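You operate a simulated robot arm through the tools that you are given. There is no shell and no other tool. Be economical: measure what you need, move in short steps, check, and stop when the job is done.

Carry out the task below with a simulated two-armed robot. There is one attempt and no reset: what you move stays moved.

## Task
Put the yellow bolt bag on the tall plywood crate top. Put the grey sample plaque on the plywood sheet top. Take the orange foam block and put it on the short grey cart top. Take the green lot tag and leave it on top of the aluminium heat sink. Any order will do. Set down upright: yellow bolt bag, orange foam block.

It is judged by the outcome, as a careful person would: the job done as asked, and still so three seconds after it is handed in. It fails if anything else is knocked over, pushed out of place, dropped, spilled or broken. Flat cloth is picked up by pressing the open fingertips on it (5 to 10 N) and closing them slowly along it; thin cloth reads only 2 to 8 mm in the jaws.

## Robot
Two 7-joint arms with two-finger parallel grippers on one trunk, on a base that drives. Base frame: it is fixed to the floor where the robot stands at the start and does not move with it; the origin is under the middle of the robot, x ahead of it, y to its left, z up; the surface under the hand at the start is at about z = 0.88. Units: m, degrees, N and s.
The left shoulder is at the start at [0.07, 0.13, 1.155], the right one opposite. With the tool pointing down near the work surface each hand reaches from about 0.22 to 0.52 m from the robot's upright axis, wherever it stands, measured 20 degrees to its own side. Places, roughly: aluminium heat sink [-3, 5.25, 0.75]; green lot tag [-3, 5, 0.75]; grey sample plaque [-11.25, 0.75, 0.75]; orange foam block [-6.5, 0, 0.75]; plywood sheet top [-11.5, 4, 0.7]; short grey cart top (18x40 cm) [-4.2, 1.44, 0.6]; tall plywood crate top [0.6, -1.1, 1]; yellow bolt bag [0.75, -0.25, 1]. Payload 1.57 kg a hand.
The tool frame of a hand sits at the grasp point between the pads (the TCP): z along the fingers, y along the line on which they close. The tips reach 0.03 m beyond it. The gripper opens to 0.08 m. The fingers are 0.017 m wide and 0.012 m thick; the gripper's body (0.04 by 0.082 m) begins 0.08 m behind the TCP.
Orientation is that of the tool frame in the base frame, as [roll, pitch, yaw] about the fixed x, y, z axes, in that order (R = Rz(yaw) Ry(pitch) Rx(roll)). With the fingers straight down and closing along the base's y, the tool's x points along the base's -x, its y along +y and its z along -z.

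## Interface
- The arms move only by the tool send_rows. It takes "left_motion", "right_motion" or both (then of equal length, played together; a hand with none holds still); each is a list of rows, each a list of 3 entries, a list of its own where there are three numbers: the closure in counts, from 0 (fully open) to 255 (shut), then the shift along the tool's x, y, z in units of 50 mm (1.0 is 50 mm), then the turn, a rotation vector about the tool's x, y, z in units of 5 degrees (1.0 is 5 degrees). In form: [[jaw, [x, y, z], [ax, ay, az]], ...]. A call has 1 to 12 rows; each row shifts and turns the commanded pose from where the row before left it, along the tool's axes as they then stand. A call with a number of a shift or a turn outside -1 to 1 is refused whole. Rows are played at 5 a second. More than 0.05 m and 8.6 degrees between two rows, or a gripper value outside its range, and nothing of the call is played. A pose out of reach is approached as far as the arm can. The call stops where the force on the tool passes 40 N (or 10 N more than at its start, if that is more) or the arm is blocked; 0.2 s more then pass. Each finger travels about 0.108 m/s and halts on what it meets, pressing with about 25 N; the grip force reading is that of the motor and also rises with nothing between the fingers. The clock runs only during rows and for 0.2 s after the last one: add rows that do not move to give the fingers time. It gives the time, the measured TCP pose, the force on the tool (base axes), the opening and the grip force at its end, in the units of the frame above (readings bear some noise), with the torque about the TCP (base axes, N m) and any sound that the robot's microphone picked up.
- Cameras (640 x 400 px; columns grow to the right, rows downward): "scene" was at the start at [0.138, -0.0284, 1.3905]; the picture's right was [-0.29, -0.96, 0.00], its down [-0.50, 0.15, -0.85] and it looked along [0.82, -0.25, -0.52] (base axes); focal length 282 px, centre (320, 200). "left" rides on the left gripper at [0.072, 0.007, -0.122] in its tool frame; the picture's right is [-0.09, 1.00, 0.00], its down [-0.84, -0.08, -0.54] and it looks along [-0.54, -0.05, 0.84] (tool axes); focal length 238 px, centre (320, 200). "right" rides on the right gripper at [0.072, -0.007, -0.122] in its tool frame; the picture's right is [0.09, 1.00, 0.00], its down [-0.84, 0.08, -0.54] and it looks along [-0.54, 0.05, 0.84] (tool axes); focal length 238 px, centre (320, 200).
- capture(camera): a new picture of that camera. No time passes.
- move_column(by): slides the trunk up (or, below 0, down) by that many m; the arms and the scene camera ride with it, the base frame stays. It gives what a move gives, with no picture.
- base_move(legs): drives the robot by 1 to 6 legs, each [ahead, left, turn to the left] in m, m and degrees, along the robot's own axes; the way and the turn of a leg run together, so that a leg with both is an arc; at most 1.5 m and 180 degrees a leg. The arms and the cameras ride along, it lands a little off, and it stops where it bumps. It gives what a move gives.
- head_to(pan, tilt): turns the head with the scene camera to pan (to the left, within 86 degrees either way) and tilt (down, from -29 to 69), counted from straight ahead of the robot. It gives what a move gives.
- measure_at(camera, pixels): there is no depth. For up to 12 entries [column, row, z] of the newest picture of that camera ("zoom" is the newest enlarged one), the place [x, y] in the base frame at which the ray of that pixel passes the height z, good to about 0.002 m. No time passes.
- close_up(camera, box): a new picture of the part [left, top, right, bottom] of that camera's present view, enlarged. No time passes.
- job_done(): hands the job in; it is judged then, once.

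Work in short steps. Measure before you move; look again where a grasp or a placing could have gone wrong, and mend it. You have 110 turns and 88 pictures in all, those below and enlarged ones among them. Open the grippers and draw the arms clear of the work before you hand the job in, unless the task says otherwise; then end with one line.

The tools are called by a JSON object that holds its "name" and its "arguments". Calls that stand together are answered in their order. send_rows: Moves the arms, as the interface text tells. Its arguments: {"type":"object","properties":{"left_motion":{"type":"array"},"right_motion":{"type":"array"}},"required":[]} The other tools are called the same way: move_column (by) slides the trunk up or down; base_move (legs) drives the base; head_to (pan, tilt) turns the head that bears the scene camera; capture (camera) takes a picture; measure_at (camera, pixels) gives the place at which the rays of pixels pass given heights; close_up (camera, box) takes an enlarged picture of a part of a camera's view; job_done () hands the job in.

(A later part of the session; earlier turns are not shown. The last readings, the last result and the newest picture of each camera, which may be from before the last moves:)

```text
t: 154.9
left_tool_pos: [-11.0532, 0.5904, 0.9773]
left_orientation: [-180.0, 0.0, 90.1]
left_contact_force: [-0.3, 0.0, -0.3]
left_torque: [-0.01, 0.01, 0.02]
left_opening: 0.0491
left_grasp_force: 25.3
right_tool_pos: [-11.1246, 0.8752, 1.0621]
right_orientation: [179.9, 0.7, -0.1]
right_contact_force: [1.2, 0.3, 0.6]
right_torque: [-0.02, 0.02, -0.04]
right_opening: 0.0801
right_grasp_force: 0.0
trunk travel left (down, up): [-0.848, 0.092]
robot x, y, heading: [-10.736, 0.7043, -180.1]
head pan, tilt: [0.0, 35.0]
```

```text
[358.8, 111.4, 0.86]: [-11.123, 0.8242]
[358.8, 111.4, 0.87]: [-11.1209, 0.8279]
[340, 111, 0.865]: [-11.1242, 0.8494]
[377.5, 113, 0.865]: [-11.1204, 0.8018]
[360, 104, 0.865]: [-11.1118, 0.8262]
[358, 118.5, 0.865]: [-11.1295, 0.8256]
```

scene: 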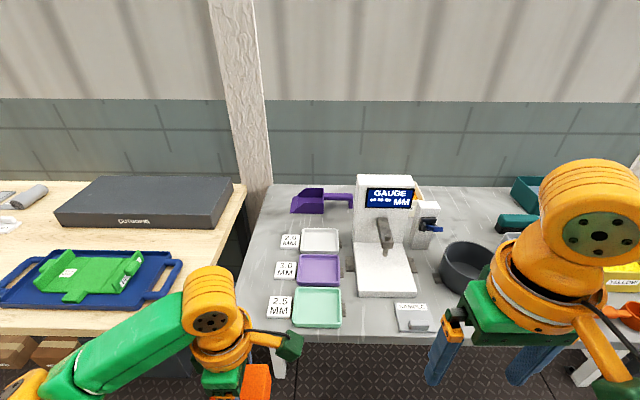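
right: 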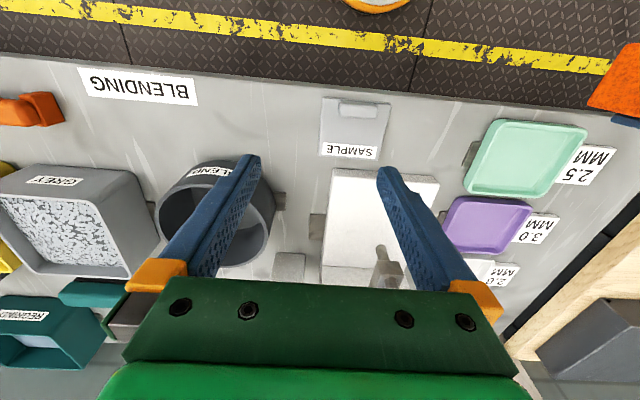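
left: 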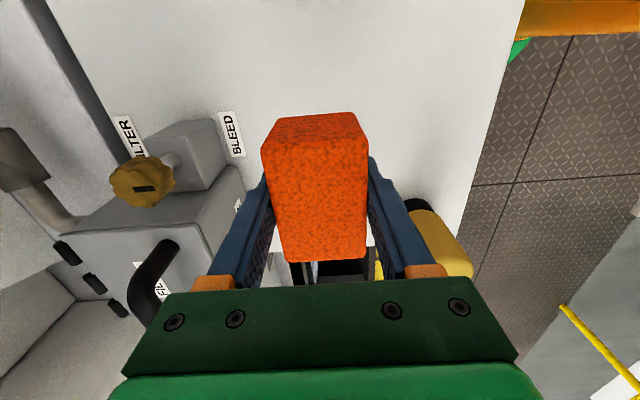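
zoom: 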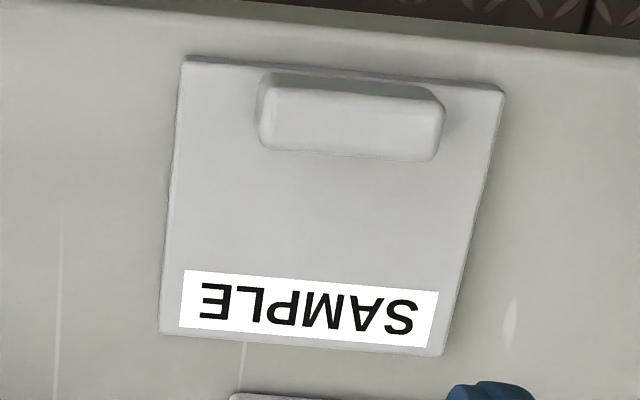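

Handle is ~48×18 mm at (−11.121, 0.826). I shift over it and descend to 0.95 for a final look.

{"name": "send_rows", "arguments": {"right_motion": [[0, [0.07, 0.5, 0.4], [0, 0, 0]], [0, [0, 0.49, 0.6], [0, 0, 0]], [0, [0, 0, 0.6], [0, 0, 0]], [0, [0, 0, 0.6], [0, 0, 0]], [0, [0, 0, 0], [0, 0, 0]]]}}

{"name": "capture", "arguments": {"camera": "right"}}

```text
t: 156.1
left_tool_pos: [-11.0555, 0.5898, 0.9759]
left_orientation: [-179.9, 0.0, 90.0]
left_contact_force: [-0.4, -0.4, 0.5]
left_torque: [0.01, 0.03, 0.0]
left_opening: 0.049
left_grasp_force: 25.0
right_tool_pos: [-11.1022, 0.852, 0.9659]
right_orientation: [179.7, 0.6, -0.1]
right_contact_force: [0.4, 0.4, 0.1]
right_torque: [0.0, -0.01, 0.04]
right_opening: 0.0799
right_grasp_force: 0.0
right hand out of reach, approached as far as the arm can: row 2, 3, 4
trunk travel left (down, up): [-0.848, 0.092]
robot x, y, heading: [-10.7384, 0.7049, -179.8]
head pan, tilt: [0.0, 35.0]
```

```text
33 pictures are left
```

right: 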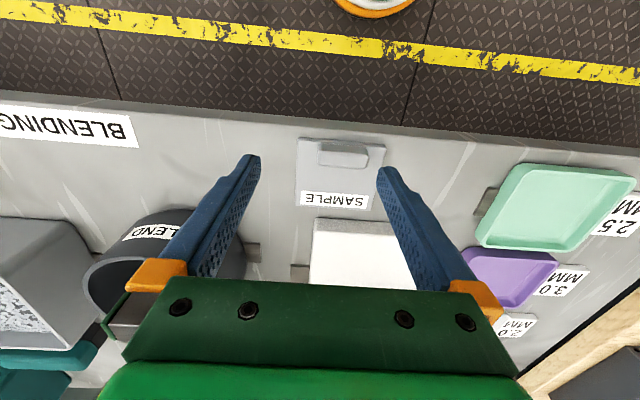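

The arm stops short here; I make up the offset with the base (0.019 ahead, 0.026 left) and lower with the trunk 0.05.

{"name": "base_move", "arguments": {"legs": [[0.019, 0.026, 0]]}}

{"name": "move_column", "arguments": {"by": -0.05}}

{"name": "capture", "arguments": {"camera": "right"}}

```text
t: 157.0
left_tool_pos: [-11.0703, 0.5678, 0.9789]
left_orientation: [-179.9, 0.1, 90.0]
left_contact_force: [-0.3, 0.1, -0.4]
left_torque: [-0.04, 0.08, -0.02]
left_opening: 0.049
left_grasp_force: 25.2
right_tool_pos: [-11.1181, 0.8298, 0.9671]
right_orientation: [179.6, 0.9, -0.1]
right_contact_force: [-0.1, -0.1, 0.6]
right_torque: [-0.05, 0.03, 0.0]
right_opening: 0.0801
right_grasp_force: 0.2
trunk travel left (down, up): [-0.848, 0.092]
robot x, y, heading: [-10.7572, 0.6815, -179.9]
head pan, tilt: [0.0, 35.0]
```

```text
t: 157.9
left_tool_pos: [-11.0737, 0.5639, 0.9274]
left_orientation: [-179.9, -0.1, 90.1]
left_contact_force: [0.2, 0.0, 0.1]
left_torque: [0.01, 0.0, -0.02]
left_opening: 0.0491
left_grasp_force: 25.5
right_tool_pos: [-11.122, 0.8259, 0.9171]
right_orientation: [179.9, 0.7, -0.1]
right_contact_force: [0.0, 0.1, 0.5]
right_torque: [0.0, -0.01, 0.02]
right_opening: 0.0803
right_grasp_force: 0.0
trunk travel left (down, up): [-0.798, 0.142]
robot x, y, heading: [-10.7538, 0.6796, -180.1]
head pan, tilt: [0.0, 35.0]
```

```text
32 pictures are left
```

right: 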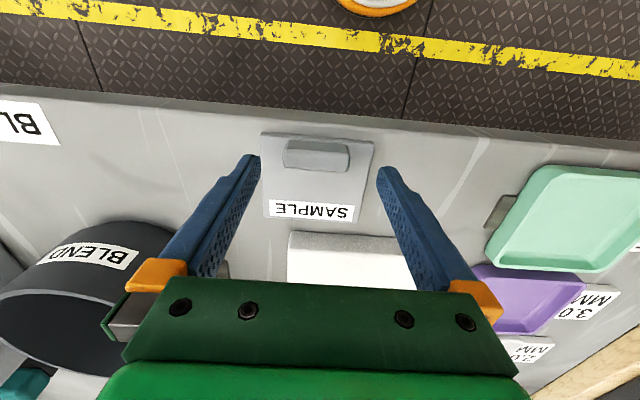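

Handle (316,157) lies right under the TCP. I lower the trunk another 0.02 and descend in small arm steps, watching force.

{"name": "move_column", "arguments": {"by": -0.02}}

{"name": "send_rows", "arguments": {"right_motion": [[0, [0, 0, 0.1], [0, 0, 0]], [0, [0, 0, 0.1], [0, 0, 0]], [0, [0, 0, 0], [0, 0, 0]]]}}

{"name": "capture", "arguments": {"camera": "right"}}

```text
t: 158.6
left_tool_pos: [-11.0736, 0.5641, 0.9063]
left_orientation: [180.0, 0.0, 90.1]
left_contact_force: [0.4, 0.6, -0.7]
left_torque: [0.0, 0.01, 0.0]
left_opening: 0.0492
left_grasp_force: 25.3
right_tool_pos: [-11.1207, 0.8275, 0.8966]
right_orientation: [179.8, 0.8, -0.1]
right_contact_force: [0.7, -0.5, -0.5]
right_torque: [0.0, -0.01, 0.01]
right_opening: 0.0801
right_grasp_force: 0.1
trunk travel left (down, up): [-0.778, 0.162]
robot x, y, heading: [-10.753, 0.6772, -179.7]
head pan, tilt: [0.0, 35.0]
```

```text
t: 159.4
left_tool_pos: [-11.0732, 0.5642, 0.9078]
left_orientation: [-180.0, -0.1, 90.1]
left_contact_force: [0.3, 0.2, 0.0]
left_torque: [0.04, 0.02, 0.03]
left_opening: 0.0493
left_grasp_force: 24.8
right_tool_pos: [-11.1184, 0.8294, 0.8896]
right_orientation: [179.7, 0.8, 0.0]
right_contact_force: [-1.5, 0.4, 7.5]
right_torque: [0.22, 0.02, 0.03]
right_opening: 0.0801
right_grasp_force: 0.0
right hand out of reach, approached as far as the arm can: row 2
trunk travel left (down, up): [-0.778, 0.162]
robot x, y, heading: [-10.7573, 0.6791, -180.0]
head pan, tilt: [0.0, 35.0]
```

```text
31 pictures are left
```

right: 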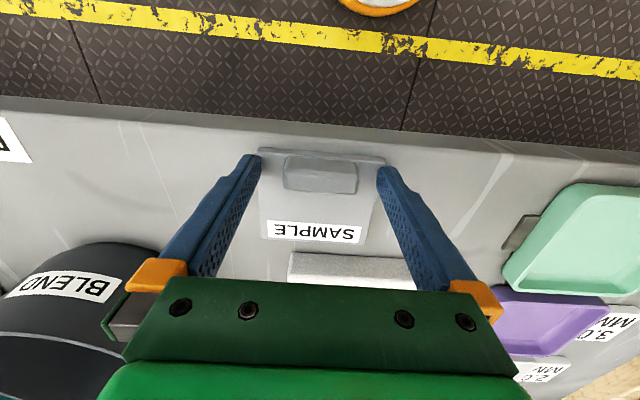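

Tips touch the plate at z≈0.86 and the handle sits between them. I ease 1.5 mm up and close gently.

{"name": "send_rows", "arguments": {"right_motion": [[0, [0, 0, -0.03], [0, 0, 0]], [60, [0, 0, 0], [0, 0, 0]], [100, [0, 0, 0], [0, 0, 0]], [130, [0, 0, 0], [0, 0, 0]], [150, [0, 0, 0], [0, 0, 0]], [150, [0, 0, 0], [0, 0, 0]]]}}

{"name": "move_column", "arguments": {"by": 0.05}}

{"name": "capture", "arguments": {"camera": "right"}}

```text
t: 160.8
left_tool_pos: [-11.0736, 0.5641, 0.9074]
left_orientation: [-180.0, 0.0, 90.1]
left_contact_force: [-0.5, -0.1, -0.9]
left_torque: [0.0, 0.02, -0.03]
left_opening: 0.0488
left_grasp_force: 25.3
right_tool_pos: [-11.1185, 0.8301, 0.8907]
right_orientation: [179.8, 0.6, -0.1]
right_contact_force: [-0.5, 0.2, 0.3]
right_torque: [-0.01, 0.02, -0.01]
right_opening: 0.0467
right_grasp_force: 25.0
trunk travel left (down, up): [-0.778, 0.162]
robot x, y, heading: [-10.7542, 0.6816, -180.0]
head pan, tilt: [0.0, 35.0]
```

```text
t: 161.7
left_tool_pos: [-11.0734, 0.5648, 0.9585]
left_orientation: [180.0, 0.0, 90.1]
left_contact_force: [0.3, 0.2, -0.7]
left_torque: [-0.03, -0.01, 0.02]
left_opening: 0.0491
left_grasp_force: 25.1
right_tool_pos: [-11.1202, 0.8303, 0.9402]
right_orientation: [179.8, 0.7, -0.2]
right_contact_force: [0.6, 0.4, -0.1]
right_torque: [-0.01, -0.01, -0.02]
right_opening: 0.0469
right_grasp_force: 25.1
trunk travel left (down, up): [-0.828, 0.112]
robot x, y, heading: [-10.7529, 0.6776, -179.9]
head pan, tilt: [0.0, 35.0]
```

```text
30 pictures are left
```

right: 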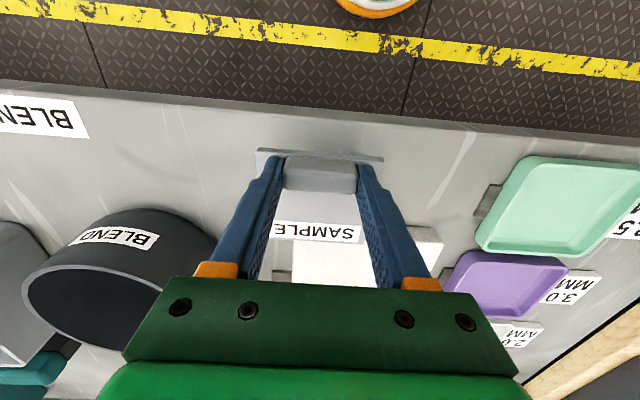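

Plaque lifted. I raise further, back off 0.4 m, and drive sideways in +y toward the plywood sheet, then look.

{"name": "move_column", "arguments": {"by": 0.1}}

{"name": "base_move", "arguments": {"legs": [[-0.4, 0, 0], [0, -1.5, 0], [0, -1.2, 0]]}}

{"name": "head_to", "arguments": {"pan": -15, "tilt": 33}}

{"name": "capture", "arguments": {"camera": "scene"}}

```text
t: 163.0
left_tool_pos: [-11.0731, 0.564, 1.0564]
left_orientation: [-180.0, 0.1, 90.1]
left_contact_force: [-0.4, 0.8, -0.2]
left_torque: [0.05, -0.02, 0.03]
left_opening: 0.0493
left_grasp_force: 25.2
right_tool_pos: [-11.1191, 0.8287, 1.042]
right_orientation: [179.8, 0.7, 0.0]
right_contact_force: [0.0, -0.3, -0.2]
right_torque: [0.03, -0.02, 0.01]
right_opening: 0.0469
right_grasp_force: 24.7
trunk travel left (down, up): [-0.928, 0.012]
robot x, y, heading: [-10.7563, 0.6772, -179.9]
head pan, tilt: [0.0, 35.0]
```

```text
t: 178.2
left_tool_pos: [-10.6516, 3.2625, 1.0579]
left_orientation: [180.0, 0.0, 88.6]
left_contact_force: [-1.5, -0.1, -0.9]
left_torque: [0.01, -0.02, 0.0]
left_opening: 0.049
left_grasp_force: 25.2
right_tool_pos: [-10.6898, 3.5285, 1.0413]
right_orientation: [179.8, 0.7, -1.5]
right_contact_force: [0.2, 0.1, 0.9]
right_torque: [0.01, -0.02, -0.01]
right_opening: 0.0468
right_grasp_force: 25.4
trunk travel left (down, up): [-0.928, 0.012]
robot x, y, heading: [-10.3339, 3.3703, 178.9]
head pan, tilt: [0.0, 35.0]
```

```text
t: 178.9
left_tool_pos: [-10.6513, 3.2647, 1.0567]
left_orientation: [180.0, -0.1, 88.7]
left_contact_force: [0.2, 0.5, -0.6]
left_torque: [0.0, 0.01, -0.02]
left_opening: 0.0492
left_grasp_force: 25.2
right_tool_pos: [-10.6908, 3.5296, 1.0402]
right_orientation: [179.9, 0.7, -1.5]
right_contact_force: [0.4, -0.5, -0.4]
right_torque: [0.0, -0.02, -0.03]
right_opening: 0.0468
right_grasp_force: 25.0
trunk travel left (down, up): [-0.928, 0.012]
robot x, y, heading: [-10.3343, 3.3725, 178.7]
head pan, tilt: [-15.0, 33.0]
```

```text
29 pictures are left
```

scene: 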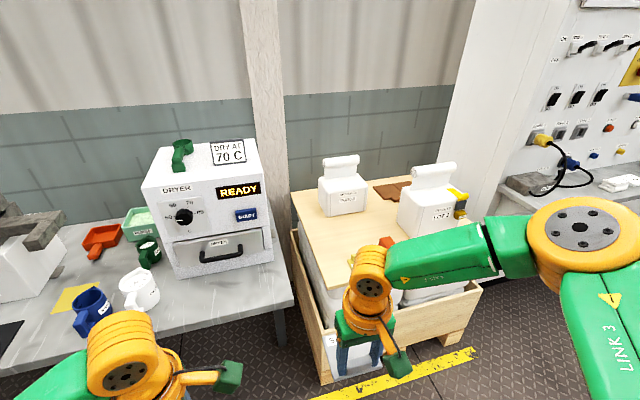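

The sheet lies in front, free at its front-left (340,250). I measure at z=0.7.

{"name": "measure_at", "arguments": {"camera": "scene", "pixels": [[290, 195, 0.7], [325, 288, 0.7], [325, 288, 0.75], [485, 225, 0.7], [340, 215, 0.7], [345, 245, 0.7], [380, 240, 0.7], [400, 225, 0.7], [338, 383, 0.0]]}}

{"name": "capture", "arguments": {"camera": "right"}}

```text
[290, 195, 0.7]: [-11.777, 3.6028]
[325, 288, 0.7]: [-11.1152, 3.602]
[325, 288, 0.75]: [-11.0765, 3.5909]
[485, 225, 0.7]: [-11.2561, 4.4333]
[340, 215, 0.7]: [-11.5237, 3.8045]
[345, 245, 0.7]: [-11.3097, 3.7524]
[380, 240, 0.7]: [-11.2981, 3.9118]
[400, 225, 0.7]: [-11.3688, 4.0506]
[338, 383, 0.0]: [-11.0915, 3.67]
```

```text
28 pictures are left
```

right: 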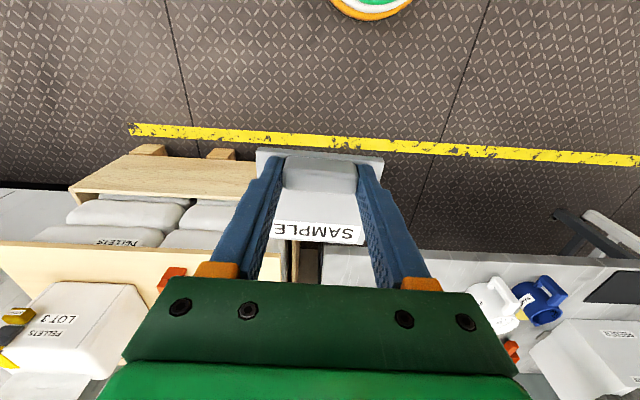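

The sheet's near edge is set back (right picture row ~245). I measure it.

{"name": "measure_at", "arguments": {"camera": "right", "pixels": [[150, 246, 0.7], [20, 241, 0.7], [282, 240, 0.7], [165, 280, 0.7], [110, 285, 0.7], [180, 185, 0.5], [75, 190, 0.5]]}}

{"name": "close_up", "arguments": {"camera": "scene", "box": [280, 150, 500, 290]}}

```text
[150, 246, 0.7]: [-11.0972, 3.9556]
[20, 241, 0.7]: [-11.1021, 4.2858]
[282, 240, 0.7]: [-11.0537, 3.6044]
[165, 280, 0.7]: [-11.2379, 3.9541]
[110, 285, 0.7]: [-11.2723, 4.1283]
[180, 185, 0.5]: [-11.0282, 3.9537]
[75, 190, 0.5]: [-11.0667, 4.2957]
```

```text
2.86 times, centred on (390, 220) of scene
```

zoom: 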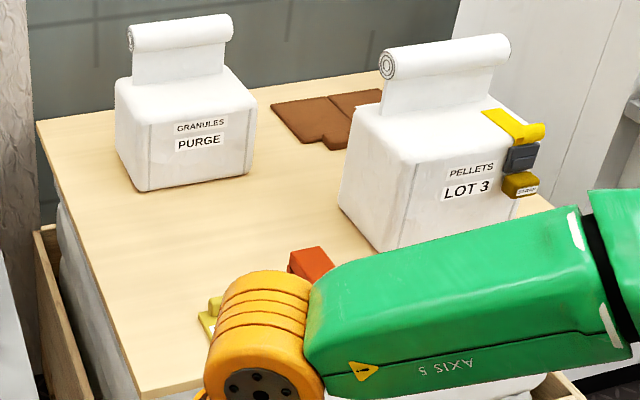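

Sheet near edge x≈−11.09, left edge y≈3.60, free corner there. I raise and retract the left hand (foam) clear of the neighbouring table, then drive so the plaque hand is over about (−11.16,3.67).

{"name": "send_rows", "arguments": {"left_motion": [[130, [0, 0.3, -0.8], [0, 0, 0]], [130, [0, 0.3, -0.8], [0, 0, 0]], [130, [0, 0.3, -0.8], [0, 0, 0]], [130, [0, 0.3, -0.8], [0, 0, 0]], [130, [0, 0.2, -0.8], [0, 0, 0]], [130, [0, 0, 0], [0, 0, 0]]]}}

{"name": "base_move", "arguments": {"legs": [[0, -0.15, 1], [0.44, 0, 0]]}}

{"name": "capture", "arguments": {"camera": "right"}}

```text
t: 180.3
left_tool_pos: [-10.5936, 3.2542, 1.2539]
left_orientation: [-179.9, 0.0, 88.8]
left_contact_force: [-0.2, 0.2, -0.3]
left_torque: [0.02, 0.02, -0.02]
left_opening: 0.0489
left_grasp_force: 25.2
left hand out of reach, approached as far as the arm can: row 2
right_tool_pos: [-10.6911, 3.5298, 1.0406]
right_orientation: [179.8, 0.7, -1.5]
right_contact_force: [0.8, 0.9, 0.1]
right_torque: [-0.01, 0.0, -0.01]
right_opening: 0.0468
right_grasp_force: 25.0
trunk travel left (down, up): [-0.928, 0.012]
robot x, y, heading: [-10.3262, 3.3734, 178.8]
head pan, tilt: [-15.0, 33.0]
```

```text
t: 184.0
left_tool_pos: [-11.0386, 3.4044, 1.2533]
left_orientation: [-179.9, -0.1, 89.8]
left_contact_force: [-0.3, -0.2, 0.0]
left_torque: [-0.01, 0.01, 0.01]
left_opening: 0.0493
left_grasp_force: 24.9
right_tool_pos: [-11.1413, 3.6779, 1.0416]
right_orientation: [179.9, 0.8, -0.5]
right_contact_force: [0.7, 0.4, -0.4]
right_torque: [0.0, 0.02, -0.01]
right_opening: 0.0469
right_grasp_force: 25.2
trunk travel left (down, up): [-0.928, 0.012]
robot x, y, heading: [-10.7779, 3.5214, 179.8]
head pan, tilt: [-15.0, 33.0]
```

```text
26 pictures are left
```

right: 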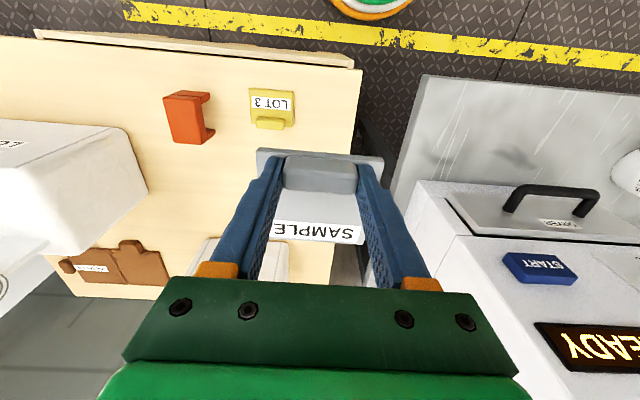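

I measure the yellow LOT 3 tag and sheet edges from this view.

{"name": "measure_at", "arguments": {"camera": "right", "pixels": [[356, 72, 0.7], [332, 270, 0.7], [296, 124, 0.7], [250, 124, 0.7], [272, 130, 0.7], [210, 140, 0.7], [148, 190, 0.7], [215, 240, 0.7], [290, 245, 0.7], [345, 165, 0.7], [272, 90, 0.7]]}}

```text
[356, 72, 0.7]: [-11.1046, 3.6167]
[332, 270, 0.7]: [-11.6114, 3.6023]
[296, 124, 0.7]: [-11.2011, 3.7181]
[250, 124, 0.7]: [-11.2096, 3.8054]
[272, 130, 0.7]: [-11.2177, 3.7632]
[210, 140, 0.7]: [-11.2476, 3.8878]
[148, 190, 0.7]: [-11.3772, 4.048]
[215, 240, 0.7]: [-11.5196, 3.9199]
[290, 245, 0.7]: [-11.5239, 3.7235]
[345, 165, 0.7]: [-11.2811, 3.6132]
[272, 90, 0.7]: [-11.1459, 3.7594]
```

Tag occupies x −11.145…−11.22; I'll set the plaque behind it, TCP near (−11.265,3.70). First raise/retract the left hand more, lower the trunk 0.22, and extend the right hand.

{"name": "send_rows", "arguments": {"left_motion": [[130, [0, 0.2, -0.5], [0, 0, 0]], [130, [0, 0.2, -0.5], [0, 0, 0]], [130, [0, 0.2, -0.5], [0, 0, 0]], [130, [0, 0.2, -0.5], [0, 0, 0]], [130, [0, 0, 0], [0, 0, 0]]]}}

{"name": "move_column", "arguments": {"by": -0.22}}

{"name": "base_move", "arguments": {"legs": [[0.055, -0.02, 0]]}}

{"name": "send_rows", "arguments": {"right_motion": [[150, [-0.4, 0, -0.4], [0, 0, 0]], [150, [-0.4, 0, -0.4], [0, 0, 0]], [150, [-0.4, 0, 0], [0, 0, 0]], [150, [-0.4, 0, 0], [0, 0, 0]], [150, [0, 0, 0], [0, 0, 0]]]}}

{"name": "capture", "arguments": {"camera": "scene"}}

```text
t: 185.2
left_tool_pos: [-10.9989, 3.4037, 1.3541]
left_orientation: [180.0, 0.0, 89.8]
left_contact_force: [-0.5, 0.1, -0.4]
left_torque: [0.04, 0.0, 0.02]
left_opening: 0.0493
left_grasp_force: 25.0
right_tool_pos: [-11.1434, 3.676, 1.0408]
right_orientation: [179.8, 0.7, -0.5]
right_contact_force: [-0.6, -0.1, -1.6]
right_torque: [-0.02, 0.01, -0.03]
right_opening: 0.0468
right_grasp_force: 25.3
trunk travel left (down, up): [-0.928, 0.012]
robot x, y, heading: [-10.7763, 3.5252, 179.5]
head pan, tilt: [-15.0, 33.0]
```

```text
t: 187.6
left_tool_pos: [-11.0006, 3.4038, 1.1342]
left_orientation: [180.0, 0.1, 89.6]
left_contact_force: [-0.1, -0.3, 0.5]
left_torque: [0.02, -0.01, 0.02]
left_opening: 0.049
left_grasp_force: 25.5
right_tool_pos: [-11.1427, 3.6772, 0.8209]
right_orientation: [179.8, 0.7, -0.5]
right_contact_force: [-0.1, -0.3, 0.0]
right_torque: [-0.01, -0.03, 0.01]
right_opening: 0.0468
right_grasp_force: 24.7
trunk travel left (down, up): [-0.708, 0.232]
robot x, y, heading: [-10.7795, 3.5251, 179.5]
head pan, tilt: [-15.0, 33.0]
```

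```text
t: 188.5
left_tool_pos: [-11.051, 3.4211, 1.1342]
left_orientation: [-179.8, -0.1, 89.8]
left_contact_force: [-0.2, 0.8, 0.2]
left_torque: [-0.01, 0.02, 0.01]
left_opening: 0.0493
left_grasp_force: 25.1
right_tool_pos: [-11.1941, 3.6951, 0.8218]
right_orientation: [179.9, 0.9, -0.4]
right_contact_force: [0.6, -1.0, -0.1]
right_torque: [0.0, 0.01, -0.01]
right_opening: 0.0467
right_grasp_force: 25.3
trunk travel left (down, up): [-0.708, 0.232]
robot x, y, heading: [-10.8333, 3.5415, 179.8]
head pan, tilt: [-15.0, 33.0]
```

```text
t: 189.7
left_tool_pos: [-11.053, 3.4228, 1.1344]
left_orientation: [-180.0, 0.0, 89.8]
left_contact_force: [-0.2, -0.1, -1.1]
left_torque: [-0.01, -0.02, -0.03]
left_opening: 0.049
left_grasp_force: 24.8
right_tool_pos: [-11.2483, 3.7184, 0.8719]
right_orientation: [179.7, 0.9, -0.5]
right_contact_force: [-0.5, 0.6, -0.7]
right_torque: [0.01, -0.01, 0.0]
right_opening: 0.0467
right_grasp_force: 24.0
right hand out of reach, approached as far as the arm can: row 2, 3, 4
trunk travel left (down, up): [-0.708, 0.232]
robot x, y, heading: [-10.8351, 3.5463, 179.8]
head pan, tilt: [-15.0, 33.0]
```

```text
25 pictures are left
```

scene: 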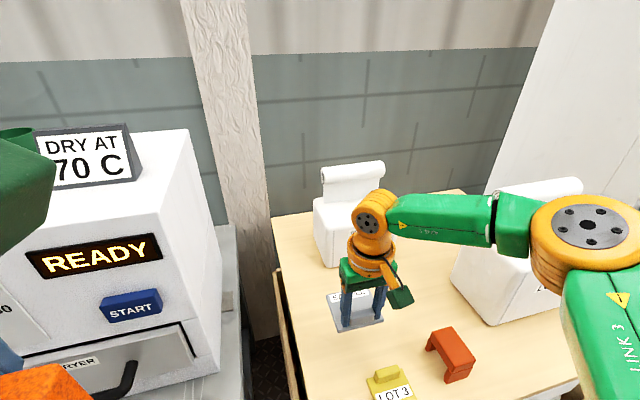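

Plaque hovers behind the LOT 3 tag. I check the dryer's front clearance to the foam hand before lowering.

{"name": "measure_at", "arguments": {"camera": "scene", "pixels": [[100, 398, 0.9], [185, 330, 1.0], [125, 385, 0.95], [12, 355, 1.1], [40, 375, 1.09], [365, 385, 0.72], [345, 330, 0.7]]}}

{"name": "capture", "arguments": {"camera": "left"}}

```text
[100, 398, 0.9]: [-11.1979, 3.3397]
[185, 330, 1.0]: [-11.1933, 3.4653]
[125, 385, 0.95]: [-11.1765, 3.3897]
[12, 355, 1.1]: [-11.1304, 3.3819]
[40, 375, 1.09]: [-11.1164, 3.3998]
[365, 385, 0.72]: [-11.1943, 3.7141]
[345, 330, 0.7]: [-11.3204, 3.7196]
```

```text
24 pictures are left
```

left: 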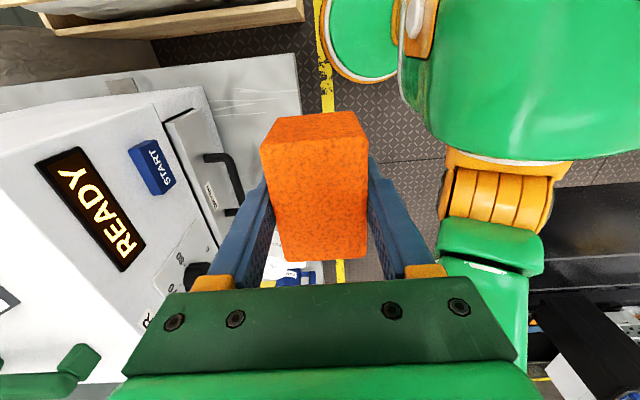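

Clear by ~6 cm; I pull the left hand back 3 cm for safety, creep 1 cm ahead, lower the trunk 0.10.

{"name": "send_rows", "arguments": {"left_motion": [[130, [0, 0.3, 0], [0, 0, 0]], [130, [0, 0.3, 0], [0, 0, 0]], [130, [0, 0, 0], [0, 0, 0]]]}}

{"name": "base_move", "arguments": {"legs": [[0.012, 0, 0]]}}

{"name": "move_column", "arguments": {"by": -0.1}}

{"name": "capture", "arguments": {"camera": "right"}}

```text
t: 190.5
left_tool_pos: [-11.0256, 3.4225, 1.1343]
left_orientation: [180.0, 0.0, 89.7]
left_contact_force: [-0.1, 0.0, -0.5]
left_torque: [0.06, -0.02, 0.03]
left_opening: 0.049
left_grasp_force: 24.9
right_tool_pos: [-11.2487, 3.7186, 0.8726]
right_orientation: [179.6, 0.7, -0.4]
right_contact_force: [0.4, 0.0, -0.4]
right_torque: [-0.01, -0.01, 0.01]
right_opening: 0.0467
right_grasp_force: 24.7
trunk travel left (down, up): [-0.708, 0.232]
robot x, y, heading: [-10.8305, 3.5415, 179.9]
head pan, tilt: [-15.0, 33.0]
```

```text
t: 191.3
left_tool_pos: [-11.0346, 3.4219, 1.1351]
left_orientation: [-179.8, 0.0, 89.8]
left_contact_force: [0.5, 0.9, -0.9]
left_torque: [0.01, 0.01, -0.03]
left_opening: 0.0491
left_grasp_force: 24.3
right_tool_pos: [-11.258, 3.7179, 0.8736]
right_orientation: [179.7, 0.9, -0.3]
right_contact_force: [-0.2, 0.9, 0.1]
right_torque: [0.03, -0.04, 0.0]
right_opening: 0.0467
right_grasp_force: 25.0
trunk travel left (down, up): [-0.708, 0.232]
robot x, y, heading: [-10.8484, 3.5415, 179.8]
head pan, tilt: [-15.0, 33.0]
```

```text
t: 192.6
left_tool_pos: [-11.0379, 3.4228, 1.0336]
left_orientation: [-180.0, 0.0, 89.8]
left_contact_force: [-0.5, -0.5, 0.8]
left_torque: [-0.01, 0.03, -0.03]
left_opening: 0.0489
left_grasp_force: 24.5
right_tool_pos: [-11.2601, 3.7176, 0.7724]
right_orientation: [179.7, 0.8, -0.3]
right_contact_force: [-0.1, 0.1, -1.3]
right_torque: [0.01, 0.02, -0.02]
right_opening: 0.0467
right_grasp_force: 24.4
trunk travel left (down, up): [-0.608, 0.332]
robot x, y, heading: [-10.8452, 3.5444, 179.9]
head pan, tilt: [-15.0, 33.0]
```

```text
23 pictures are left
```

right: 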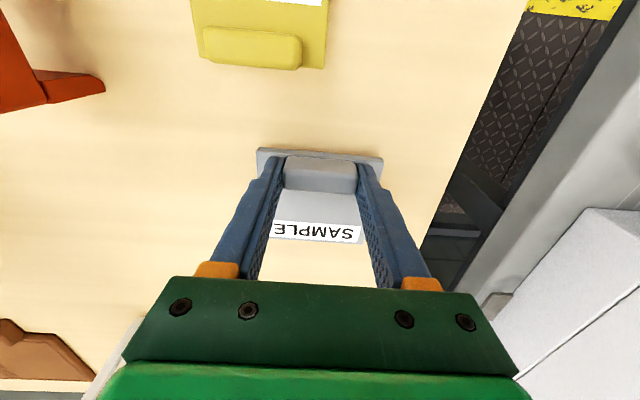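

Clear spot beneath. I lower by trunk 0.014, then feel down with small arm steps.

{"name": "move_column", "arguments": {"by": -0.014}}

{"name": "send_rows", "arguments": {"right_motion": [[150, [0, 0, 0.06], [0, 0, 0]], [150, [0, 0, 0.06], [0, 0, 0]], [150, [0, 0, 0], [0, 0, 0]]]}}

```text
t: 193.2
left_tool_pos: [-11.0341, 3.4219, 1.0204]
left_orientation: [-179.8, -0.1, 89.7]
left_contact_force: [-0.9, -0.6, -0.6]
left_torque: [-0.02, -0.02, 0.03]
left_opening: 0.049
left_grasp_force: 25.2
right_tool_pos: [-11.2595, 3.7183, 0.7601]
right_orientation: [179.7, 0.9, -0.3]
right_contact_force: [-0.7, 1.8, 15.8]
right_torque: [0.21, -0.11, 0.02]
right_opening: 0.0468
right_grasp_force: 25.0
trunk travel left (down, up): [-0.594, 0.346]
robot x, y, heading: [-10.8488, 3.5429, 179.9]
head pan, tilt: [-15.0, 33.0]
```

```text
t: 193.8
left_tool_pos: [-11.031, 3.4221, 1.022]
left_orientation: [-179.6, -0.1, 89.9]
left_contact_force: [0.2, 0.0, -1.1]
left_torque: [0.02, -0.02, 0.05]
left_opening: 0.049
left_grasp_force: 25.2
right_tool_pos: [-11.259, 3.7173, 0.7591]
right_orientation: [179.8, 1.6, -0.6]
right_contact_force: [4.3, 0.4, 19.8]
right_torque: [0.36, -0.31, -0.03]
right_opening: 0.0472
right_grasp_force: 25.2
trunk travel left (down, up): [-0.594, 0.346]
robot x, y, heading: [-10.8487, 3.5422, 179.7]
head pan, tilt: [-15.0, 33.0]
stopped in row 2 (right hand): the force on the tool passed its limit at 44 N (the readings are from after the stop); the commanded pose is now the measured one
```

On the sheet (contact at TCP 0.76). I ease up slightly, open, lift with the trunk and look.

{"name": "send_rows", "arguments": {"right_motion": [[150, [0, 0, -0.04], [0, 0, 0]], [100, [0, 0, 0], [0, 0, 0]], [50, [0, 0, 0], [0, 0, 0]], [0, [0, 0, 0], [0, 0, 0]], [0, [0, 0, 0], [0, 0, 0]], [0, [0, 0, 0], [0, 0, 0]]]}}

{"name": "move_column", "arguments": {"by": 0.15}}

{"name": "capture", "arguments": {"camera": "right"}}

```text
t: 195.2
left_tool_pos: [-11.0346, 3.422, 1.0202]
left_orientation: [-179.8, -0.1, 89.8]
left_contact_force: [0.5, -0.3, -0.6]
left_torque: [-0.01, 0.02, 0.01]
left_opening: 0.0491
left_grasp_force: 24.9
right_tool_pos: [-11.2597, 3.7188, 0.76]
right_orientation: [179.8, 1.5, -0.4]
right_contact_force: [0.0, -2.7, 12.7]
right_torque: [0.44, -0.07, 0.0]
right_opening: 0.0775
right_grasp_force: 0.0
trunk travel left (down, up): [-0.594, 0.346]
robot x, y, heading: [-10.8479, 3.5458, 179.9]
head pan, tilt: [-15.0, 33.0]
```

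```text
t: 196.9
left_tool_pos: [-11.0361, 3.4227, 1.1697]
left_orientation: [-180.0, 0.0, 89.7]
left_contact_force: [0.9, 0.5, 0.2]
left_torque: [-0.01, 0.02, 0.02]
left_opening: 0.0493
left_grasp_force: 24.7
right_tool_pos: [-11.2612, 3.7197, 0.9086]
right_orientation: [179.6, 1.4, -0.4]
right_contact_force: [0.4, 0.2, 0.0]
right_torque: [0.03, 0.0, 0.0]
right_opening: 0.0802
right_grasp_force: 0.0
trunk travel left (down, up): [-0.744, 0.196]
robot x, y, heading: [-10.8475, 3.5459, 179.9]
head pan, tilt: [-15.0, 33.0]
```

```text
22 pictures are left
```

right: 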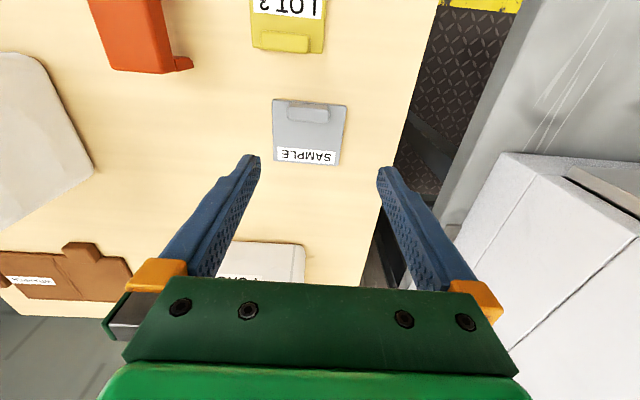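

Plaque lies neatly on the sheet. I raise, back off, turn to face +x and look down the hall.

{"name": "move_column", "arguments": {"by": 0.19}}

{"name": "base_move", "arguments": {"legs": [[-0.6, 0, 0], [0, 0, -175]]}}

{"name": "head_to", "arguments": {"pan": -5, "tilt": 10}}

{"name": "capture", "arguments": {"camera": "scene"}}

```text
t: 199.0
left_tool_pos: [-11.0362, 3.4236, 1.3594]
left_orientation: [-180.0, 0.1, 89.8]
left_contact_force: [-0.6, -0.4, 0.0]
left_torque: [0.02, 0.0, -0.03]
left_opening: 0.0491
left_grasp_force: 25.0
right_tool_pos: [-11.2617, 3.7193, 1.0984]
right_orientation: [179.6, 1.3, -0.4]
right_contact_force: [-0.3, 0.4, -0.3]
right_torque: [0.01, -0.01, 0.02]
right_opening: 0.0798
right_grasp_force: 0.1
trunk travel left (down, up): [-0.934, 0.006]
robot x, y, heading: [-10.8412, 3.5418, 179.7]
head pan, tilt: [-15.0, 33.0]
```

```text
t: 209.5
left_tool_pos: [-10.0649, 3.6844, 1.3596]
left_orientation: [180.0, 0.1, -84.3]
left_contact_force: [0.0, 0.3, -1.0]
left_torque: [0.0, -0.02, 0.05]
left_opening: 0.049
left_grasp_force: 24.9
right_tool_pos: [-9.8108, 3.4134, 1.0991]
right_orientation: [179.6, 1.4, -174.6]
right_contact_force: [0.3, -0.5, -0.2]
right_torque: [0.01, 0.0, -0.03]
right_opening: 0.0801
right_grasp_force: 0.2
trunk travel left (down, up): [-0.934, 0.006]
robot x, y, heading: [-10.2374, 3.545, 5.9]
head pan, tilt: [-15.0, 33.0]
```

```text
t: 210.4
left_tool_pos: [-10.0646, 3.6835, 1.3606]
left_orientation: [180.0, 0.0, -84.3]
left_contact_force: [-0.9, 0.0, -0.8]
left_torque: [0.01, 0.01, 0.0]
left_opening: 0.049
left_grasp_force: 24.8
right_tool_pos: [-9.8103, 3.4129, 1.0979]
right_orientation: [179.7, 1.4, -174.5]
right_contact_force: [0.0, 0.2, 0.0]
right_torque: [-0.01, 0.0, -0.01]
right_opening: 0.0801
right_grasp_force: 0.0
trunk travel left (down, up): [-0.934, 0.006]
robot x, y, heading: [-10.243, 3.5459, 5.7]
head pan, tilt: [-5.0, 10.0]
```

```text
21 pictures are left
```

scene: 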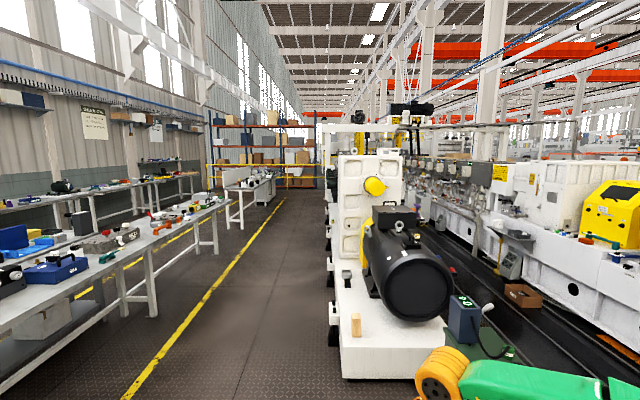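

An aisle runs +x between benches (left) and a machine (right). I measure its bounds.

{"name": "measure_at", "arguments": {"camera": "scene", "pixels": [[342, 378, 0.0], [330, 250, 0.0], [125, 398, 0.0], [245, 245, 0.0], [155, 315, 0.0], [215, 253, 0.0], [242, 227, 0.0], [285, 200, 0.0], [325, 225, 0.0]]}}

```text
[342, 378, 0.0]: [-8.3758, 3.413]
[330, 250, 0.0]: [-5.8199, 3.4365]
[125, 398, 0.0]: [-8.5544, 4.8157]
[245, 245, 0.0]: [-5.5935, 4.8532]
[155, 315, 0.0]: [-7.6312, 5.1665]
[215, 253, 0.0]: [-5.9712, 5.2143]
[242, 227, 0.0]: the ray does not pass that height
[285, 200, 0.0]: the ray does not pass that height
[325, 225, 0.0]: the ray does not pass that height
```

Aisle is y 3.4–4.8. I straighten, shift to y≈4.1, and drive to x≈−4.5.

{"name": "base_move", "arguments": {"legs": [[0, 0.55, -5.7], [1.45, 0, 0], [1.45, 0, 0], [1.45, 0, 0], [1.4, 0, 0]]}}

{"name": "head_to", "arguments": {"pan": -60, "tilt": 18}}

{"name": "capture", "arguments": {"camera": "scene"}}

{"name": "head_to", "arguments": {"pan": 35, "tilt": 22}}

{"name": "capture", "arguments": {"camera": "scene"}}

```text
t: 240.2
left_tool_pos: [-4.4101, 4.0, 1.3617]
left_orientation: [-179.9, 0.0, -92.5]
left_contact_force: [0.5, 0.4, -0.6]
left_torque: [0.04, -0.04, 0.01]
left_opening: 0.0492
left_grasp_force: 25.1
right_tool_pos: [-4.196, 3.6947, 1.0983]
right_orientation: [179.7, 1.4, 177.3]
right_contact_force: [0.5, -0.7, -0.1]
right_torque: [-0.02, -0.02, -0.03]
right_opening: 0.0801
right_grasp_force: 0.1
trunk travel left (down, up): [-0.934, 0.006]
robot x, y, heading: [-4.6046, 3.8896, -2.6]
head pan, tilt: [-5.0, 10.0]
```

```text
t: 241.4
left_tool_pos: [-4.4097, 4.0001, 1.3601]
left_orientation: [180.0, 0.0, -92.6]
left_contact_force: [-1.6, 0.1, -0.2]
left_torque: [0.0, 0.01, -0.05]
left_opening: 0.0492
left_grasp_force: 25.2
right_tool_pos: [-4.1956, 3.6941, 1.099]
right_orientation: [179.7, 1.4, 177.2]
right_contact_force: [-0.2, 0.1, -0.3]
right_torque: [0.01, -0.01, 0.0]
right_opening: 0.0801
right_grasp_force: 0.1
trunk travel left (down, up): [-0.934, 0.006]
robot x, y, heading: [-4.6059, 3.8873, -2.9]
head pan, tilt: [-60.0, 18.0]
```

```text
20 pictures are left
```

scene: 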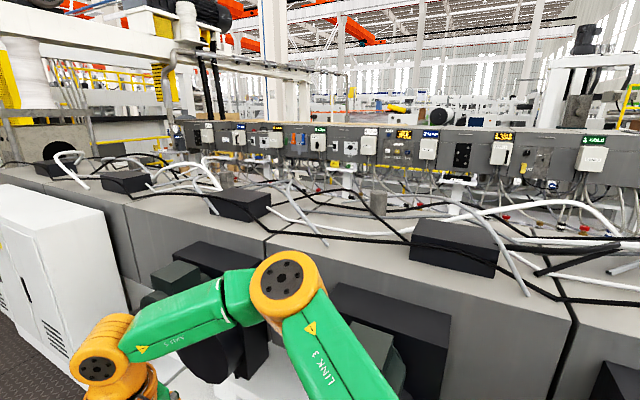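

```text
t: 243.1
left_tool_pos: [-4.4102, 4.0014, 1.3601]
left_orientation: [-179.9, 0.0, -92.7]
left_contact_force: [-0.4, 0.7, -0.7]
left_torque: [-0.01, 0.0, 0.01]
left_opening: 0.0489
left_grasp_force: 25.1
right_tool_pos: [-4.1961, 3.6956, 1.0977]
right_orientation: [179.7, 1.2, 177.2]
right_contact_force: [0.2, 0.1, 0.2]
right_torque: [0.03, 0.01, 0.02]
right_opening: 0.08
right_grasp_force: 0.1
trunk travel left (down, up): [-0.934, 0.006]
robot x, y, heading: [-4.6072, 3.8857, -2.6]
head pan, tilt: [35.0, 22.0]
```

```text
19 pictures are left
```

scene: 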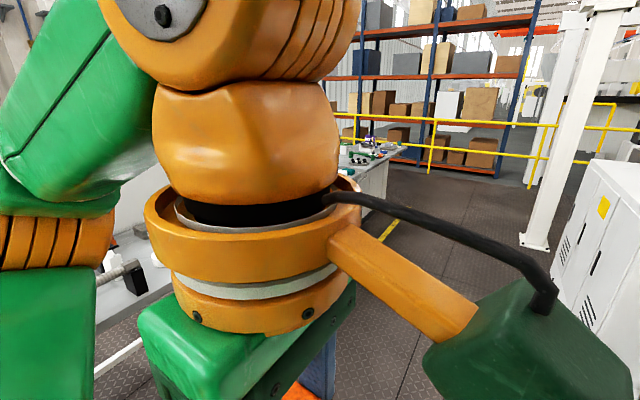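

The tag bench is ahead-left. I drive 1.46 m on, turn to face +y and look.

{"name": "base_move", "arguments": {"legs": [[1.45, 0.1, 0], [0, 0, 92.6]]}}

{"name": "head_to", "arguments": {"pan": -5, "tilt": 35}}

{"name": "capture", "arguments": {"camera": "scene"}}

```text
t: 254.2
left_tool_pos: [-3.3072, 4.1214, 1.3592]
left_orientation: [-179.9, 0.0, 2.9]
left_contact_force: [0.3, 0.0, 0.7]
left_torque: [-0.04, 0.03, -0.02]
left_opening: 0.0488
left_grasp_force: 24.8
right_tool_pos: [-3.0239, 4.3632, 1.097]
right_orientation: [179.6, 1.3, -87.3]
right_contact_force: [-0.2, 0.4, 0.2]
right_torque: [-0.01, 0.02, -0.03]
right_opening: 0.0799
right_grasp_force: 0.1
trunk travel left (down, up): [-0.934, 0.006]
robot x, y, heading: [-3.1763, 3.9402, 93.1]
head pan, tilt: [35.0, 22.0]
```

```text
t: 255.3
left_tool_pos: [-3.3085, 4.122, 1.3608]
left_orientation: [-179.9, 0.0, 2.9]
left_contact_force: [0.0, 0.1, -1.6]
left_torque: [0.03, -0.02, 0.01]
left_opening: 0.0493
left_grasp_force: 25.0
right_tool_pos: [-3.0246, 4.3631, 1.0982]
right_orientation: [179.6, 1.4, -87.3]
right_contact_force: [0.1, -0.7, 0.0]
right_torque: [-0.01, 0.0, 0.03]
right_opening: 0.0799
right_grasp_force: 0.0
trunk travel left (down, up): [-0.934, 0.006]
robot x, y, heading: [-3.175, 3.9393, 92.9]
head pan, tilt: [-5.0, 35.0]
```

```text
18 pictures are left
```

scene: 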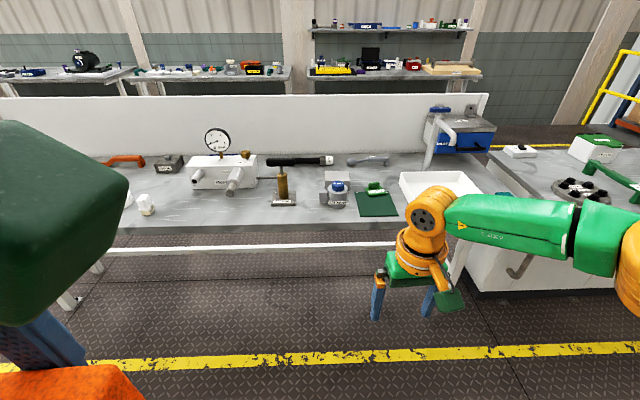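

A green plate with tab is at (377,203). I zoom there and measure.

{"name": "close_up", "arguments": {"camera": "scene", "box": [300, 140, 444, 230]}}

{"name": "measure_at", "arguments": {"camera": "scene", "pixels": [[377, 205, 0.75], [377, 205, 0.85], [368, 160, 0.75], [368, 160, 0.85], [340, 228, 0.75], [340, 228, 0.85]]}}

```text
4.44 times, centred on (372, 185) of scene
```

zoom: 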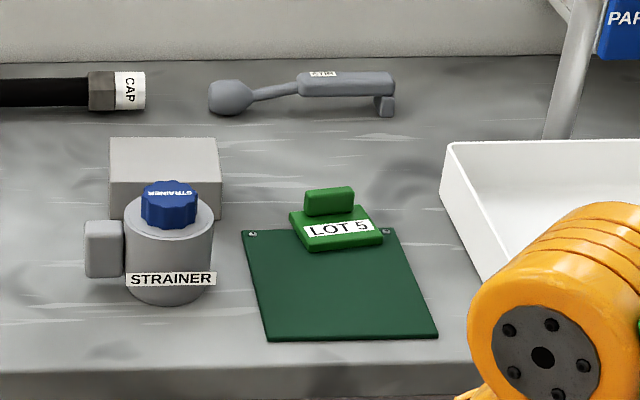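

```text
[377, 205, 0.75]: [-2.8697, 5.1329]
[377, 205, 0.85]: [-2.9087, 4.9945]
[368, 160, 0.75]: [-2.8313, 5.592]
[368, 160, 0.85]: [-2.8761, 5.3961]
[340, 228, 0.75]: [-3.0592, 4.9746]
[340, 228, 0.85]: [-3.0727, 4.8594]
```

The LOT 5 tag rests on a green mat; I approach to y≈4.58 and look from the right hand for it and the heat sink.

{"name": "base_move", "arguments": {"legs": [[0, 0, -3], [0.62, -0.12, 0]]}}

{"name": "capture", "arguments": {"camera": "right"}}

{"name": "capture", "arguments": {"camera": "scene"}}

```text
t: 259.2
left_tool_pos: [-3.1717, 4.7461, 1.3602]
left_orientation: [-179.9, 0.1, -0.7]
left_contact_force: [0.0, -0.4, -1.0]
left_torque: [-0.01, -0.01, -0.02]
left_opening: 0.049
left_grasp_force: 25.1
right_tool_pos: [-2.873, 4.9685, 1.0994]
right_orientation: [179.6, 1.5, -90.9]
right_contact_force: [0.0, 0.0, 0.2]
right_torque: [0.04, 0.04, -0.01]
right_opening: 0.0799
right_grasp_force: 0.1
trunk travel left (down, up): [-0.934, 0.006]
robot x, y, heading: [-3.0517, 4.5566, 89.6]
head pan, tilt: [-5.0, 35.0]
```

```text
16 pictures are left
```

right: 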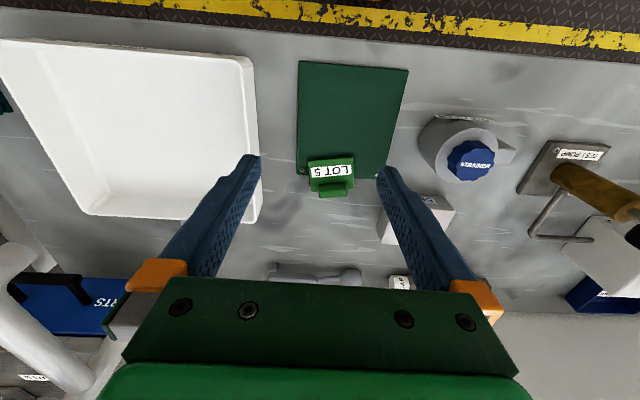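

```text
15 pictures are left
```

scene: 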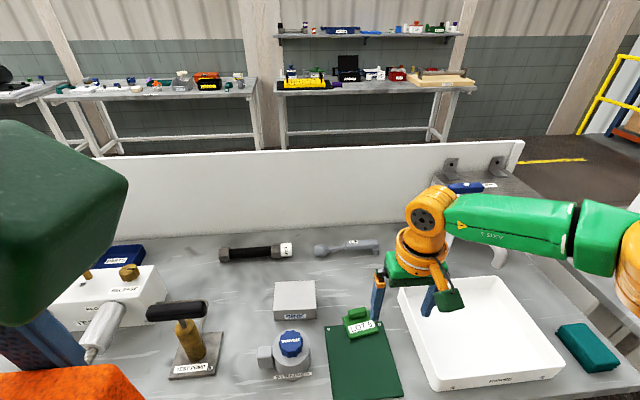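

The grey block at (295,298) carries a label; I zoom on it and the tag.

{"name": "close_up", "arguments": {"camera": "scene", "box": [262, 270, 390, 350]}}

{"name": "close_up", "arguments": {"camera": "right", "box": [290, 130, 466, 240]}}

```text
5.00 times, centred on (326, 310) of scene
```

zoom: 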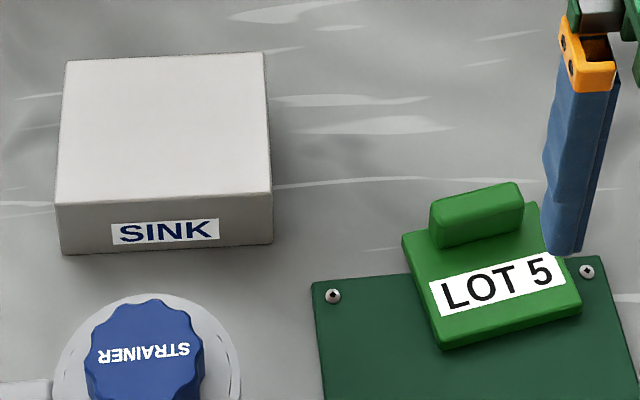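

```text
3.64 times, centred on (378, 185) of right
```

zoom: 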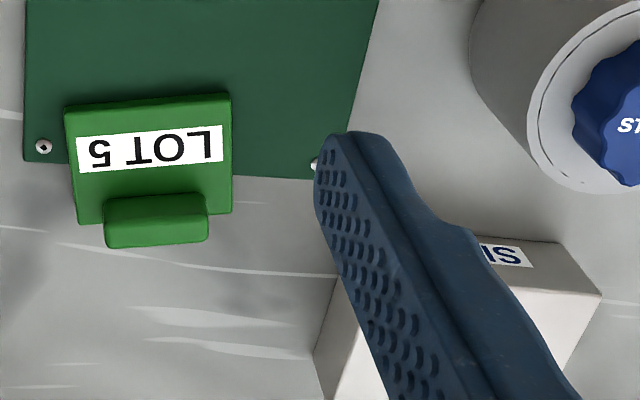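

The SINK block is the heat sink. I triangulate the tag's handle and the sink's top.

{"name": "measure_at", "arguments": {"camera": "scene", "pixels": [[357.4, 311, 0.82], [357.4, 311, 0.86], [357.4, 311, 0.9], [275.5, 282, 0.9], [314.5, 280.5, 0.9], [273, 310, 0.9], [316, 308.5, 0.9], [274.5, 321, 0.84], [316.5, 318.5, 0.84], [354, 337, 0.84]]}}

{"name": "measure_at", "arguments": {"camera": "right", "pixels": [[332.9, 190.5, 0.82], [332.9, 190.5, 0.86], [332.9, 190.5, 0.9], [455, 211, 0.9], [419, 195, 0.9], [309, 159, 0.85], [353.5, 156, 0.85]]}}

```text
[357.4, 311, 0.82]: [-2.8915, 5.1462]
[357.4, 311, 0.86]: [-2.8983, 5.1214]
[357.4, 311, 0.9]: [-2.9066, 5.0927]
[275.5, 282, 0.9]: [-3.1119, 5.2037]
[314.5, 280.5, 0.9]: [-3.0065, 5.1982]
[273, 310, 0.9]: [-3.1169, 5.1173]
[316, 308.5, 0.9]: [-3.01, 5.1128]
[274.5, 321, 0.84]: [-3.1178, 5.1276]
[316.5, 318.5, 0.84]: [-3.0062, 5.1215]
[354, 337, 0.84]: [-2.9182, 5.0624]
```

```text
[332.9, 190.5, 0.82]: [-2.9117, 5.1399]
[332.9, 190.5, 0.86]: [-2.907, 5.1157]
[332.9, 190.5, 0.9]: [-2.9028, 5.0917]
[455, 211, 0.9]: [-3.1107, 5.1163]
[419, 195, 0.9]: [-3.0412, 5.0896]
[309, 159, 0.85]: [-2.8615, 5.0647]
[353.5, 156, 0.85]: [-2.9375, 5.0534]
```

Tag handle ≈ (−2.904,5.10), z≈0.885; sink x −3.115…−3.007, y 5.12–5.21, top ≈0.89. The bench is open beneath, so I creep 0.15 m ahead to bring both within reach.

{"name": "base_move", "arguments": {"legs": [[0.15, 0, 0.4]]}}

{"name": "send_rows", "arguments": {"right_motion": [[0, [0, 0.3, 0.5], [0, 0, -0.7]], [0, [0.1, 0.3, 0.5], [0, 0, -0.7]], [0, [0, 0, 0.5], [0, 0, -0.7]], [0, [0, 0, 0], [0, 0, 0]]]}}

{"name": "capture", "arguments": {"camera": "right"}}

```text
t: 260.6
left_tool_pos: [-3.1711, 4.8885, 1.3614]
left_orientation: [-179.7, 0.0, -0.4]
left_contact_force: [-0.5, -0.7, -0.6]
left_torque: [0.02, 0.02, 0.0]
left_opening: 0.049
left_grasp_force: 25.2
right_tool_pos: [-2.8738, 5.1145, 1.0994]
right_orientation: [179.6, 1.5, -90.7]
right_contact_force: [0.3, -0.5, 0.1]
right_torque: [0.02, 0.03, 0.01]
right_opening: 0.0802
right_grasp_force: 0.0
trunk travel left (down, up): [-0.934, 0.006]
robot x, y, heading: [-3.0481, 4.7014, 89.7]
head pan, tilt: [-5.0, 35.0]
```

```text
t: 261.6
left_tool_pos: [-3.1708, 4.8953, 1.36]
left_orientation: [179.9, 0.0, -0.3]
left_contact_force: [0.0, 0.8, 0.0]
left_torque: [0.0, 0.0, -0.01]
left_opening: 0.0492
left_grasp_force: 25.0
right_tool_pos: [-2.8774, 5.088, 1.0435]
right_orientation: [179.8, 1.3, -80.1]
right_contact_force: [0.4, 0.1, -0.4]
right_torque: [-0.04, 0.0, -0.01]
right_opening: 0.0799
right_grasp_force: 0.0
right hand out of reach, approached as far as the arm can: row 1, 2, 3
trunk travel left (down, up): [-0.934, 0.006]
robot x, y, heading: [-3.0529, 4.7085, 89.7]
head pan, tilt: [-5.0, 35.0]
```

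```text
12 pictures are left
```

right: 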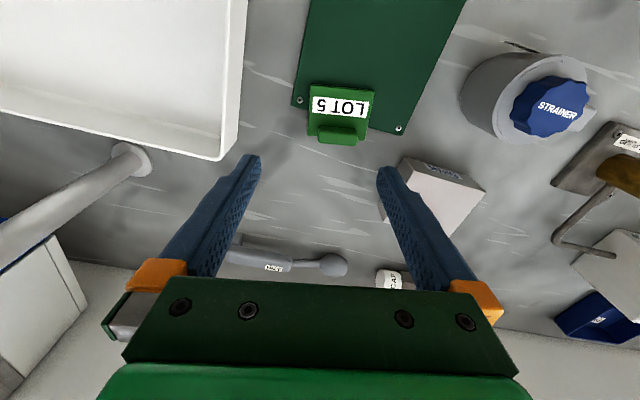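

{"name": "measure_at", "arguments": {"camera": "right", "pixels": [[341, 133, 0.88], [318, 130, 0.88], [365, 135, 0.88], [341, 133, 0.86]]}}

```text
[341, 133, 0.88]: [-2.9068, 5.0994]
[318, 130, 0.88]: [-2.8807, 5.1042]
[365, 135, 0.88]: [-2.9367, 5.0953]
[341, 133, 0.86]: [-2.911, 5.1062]
```

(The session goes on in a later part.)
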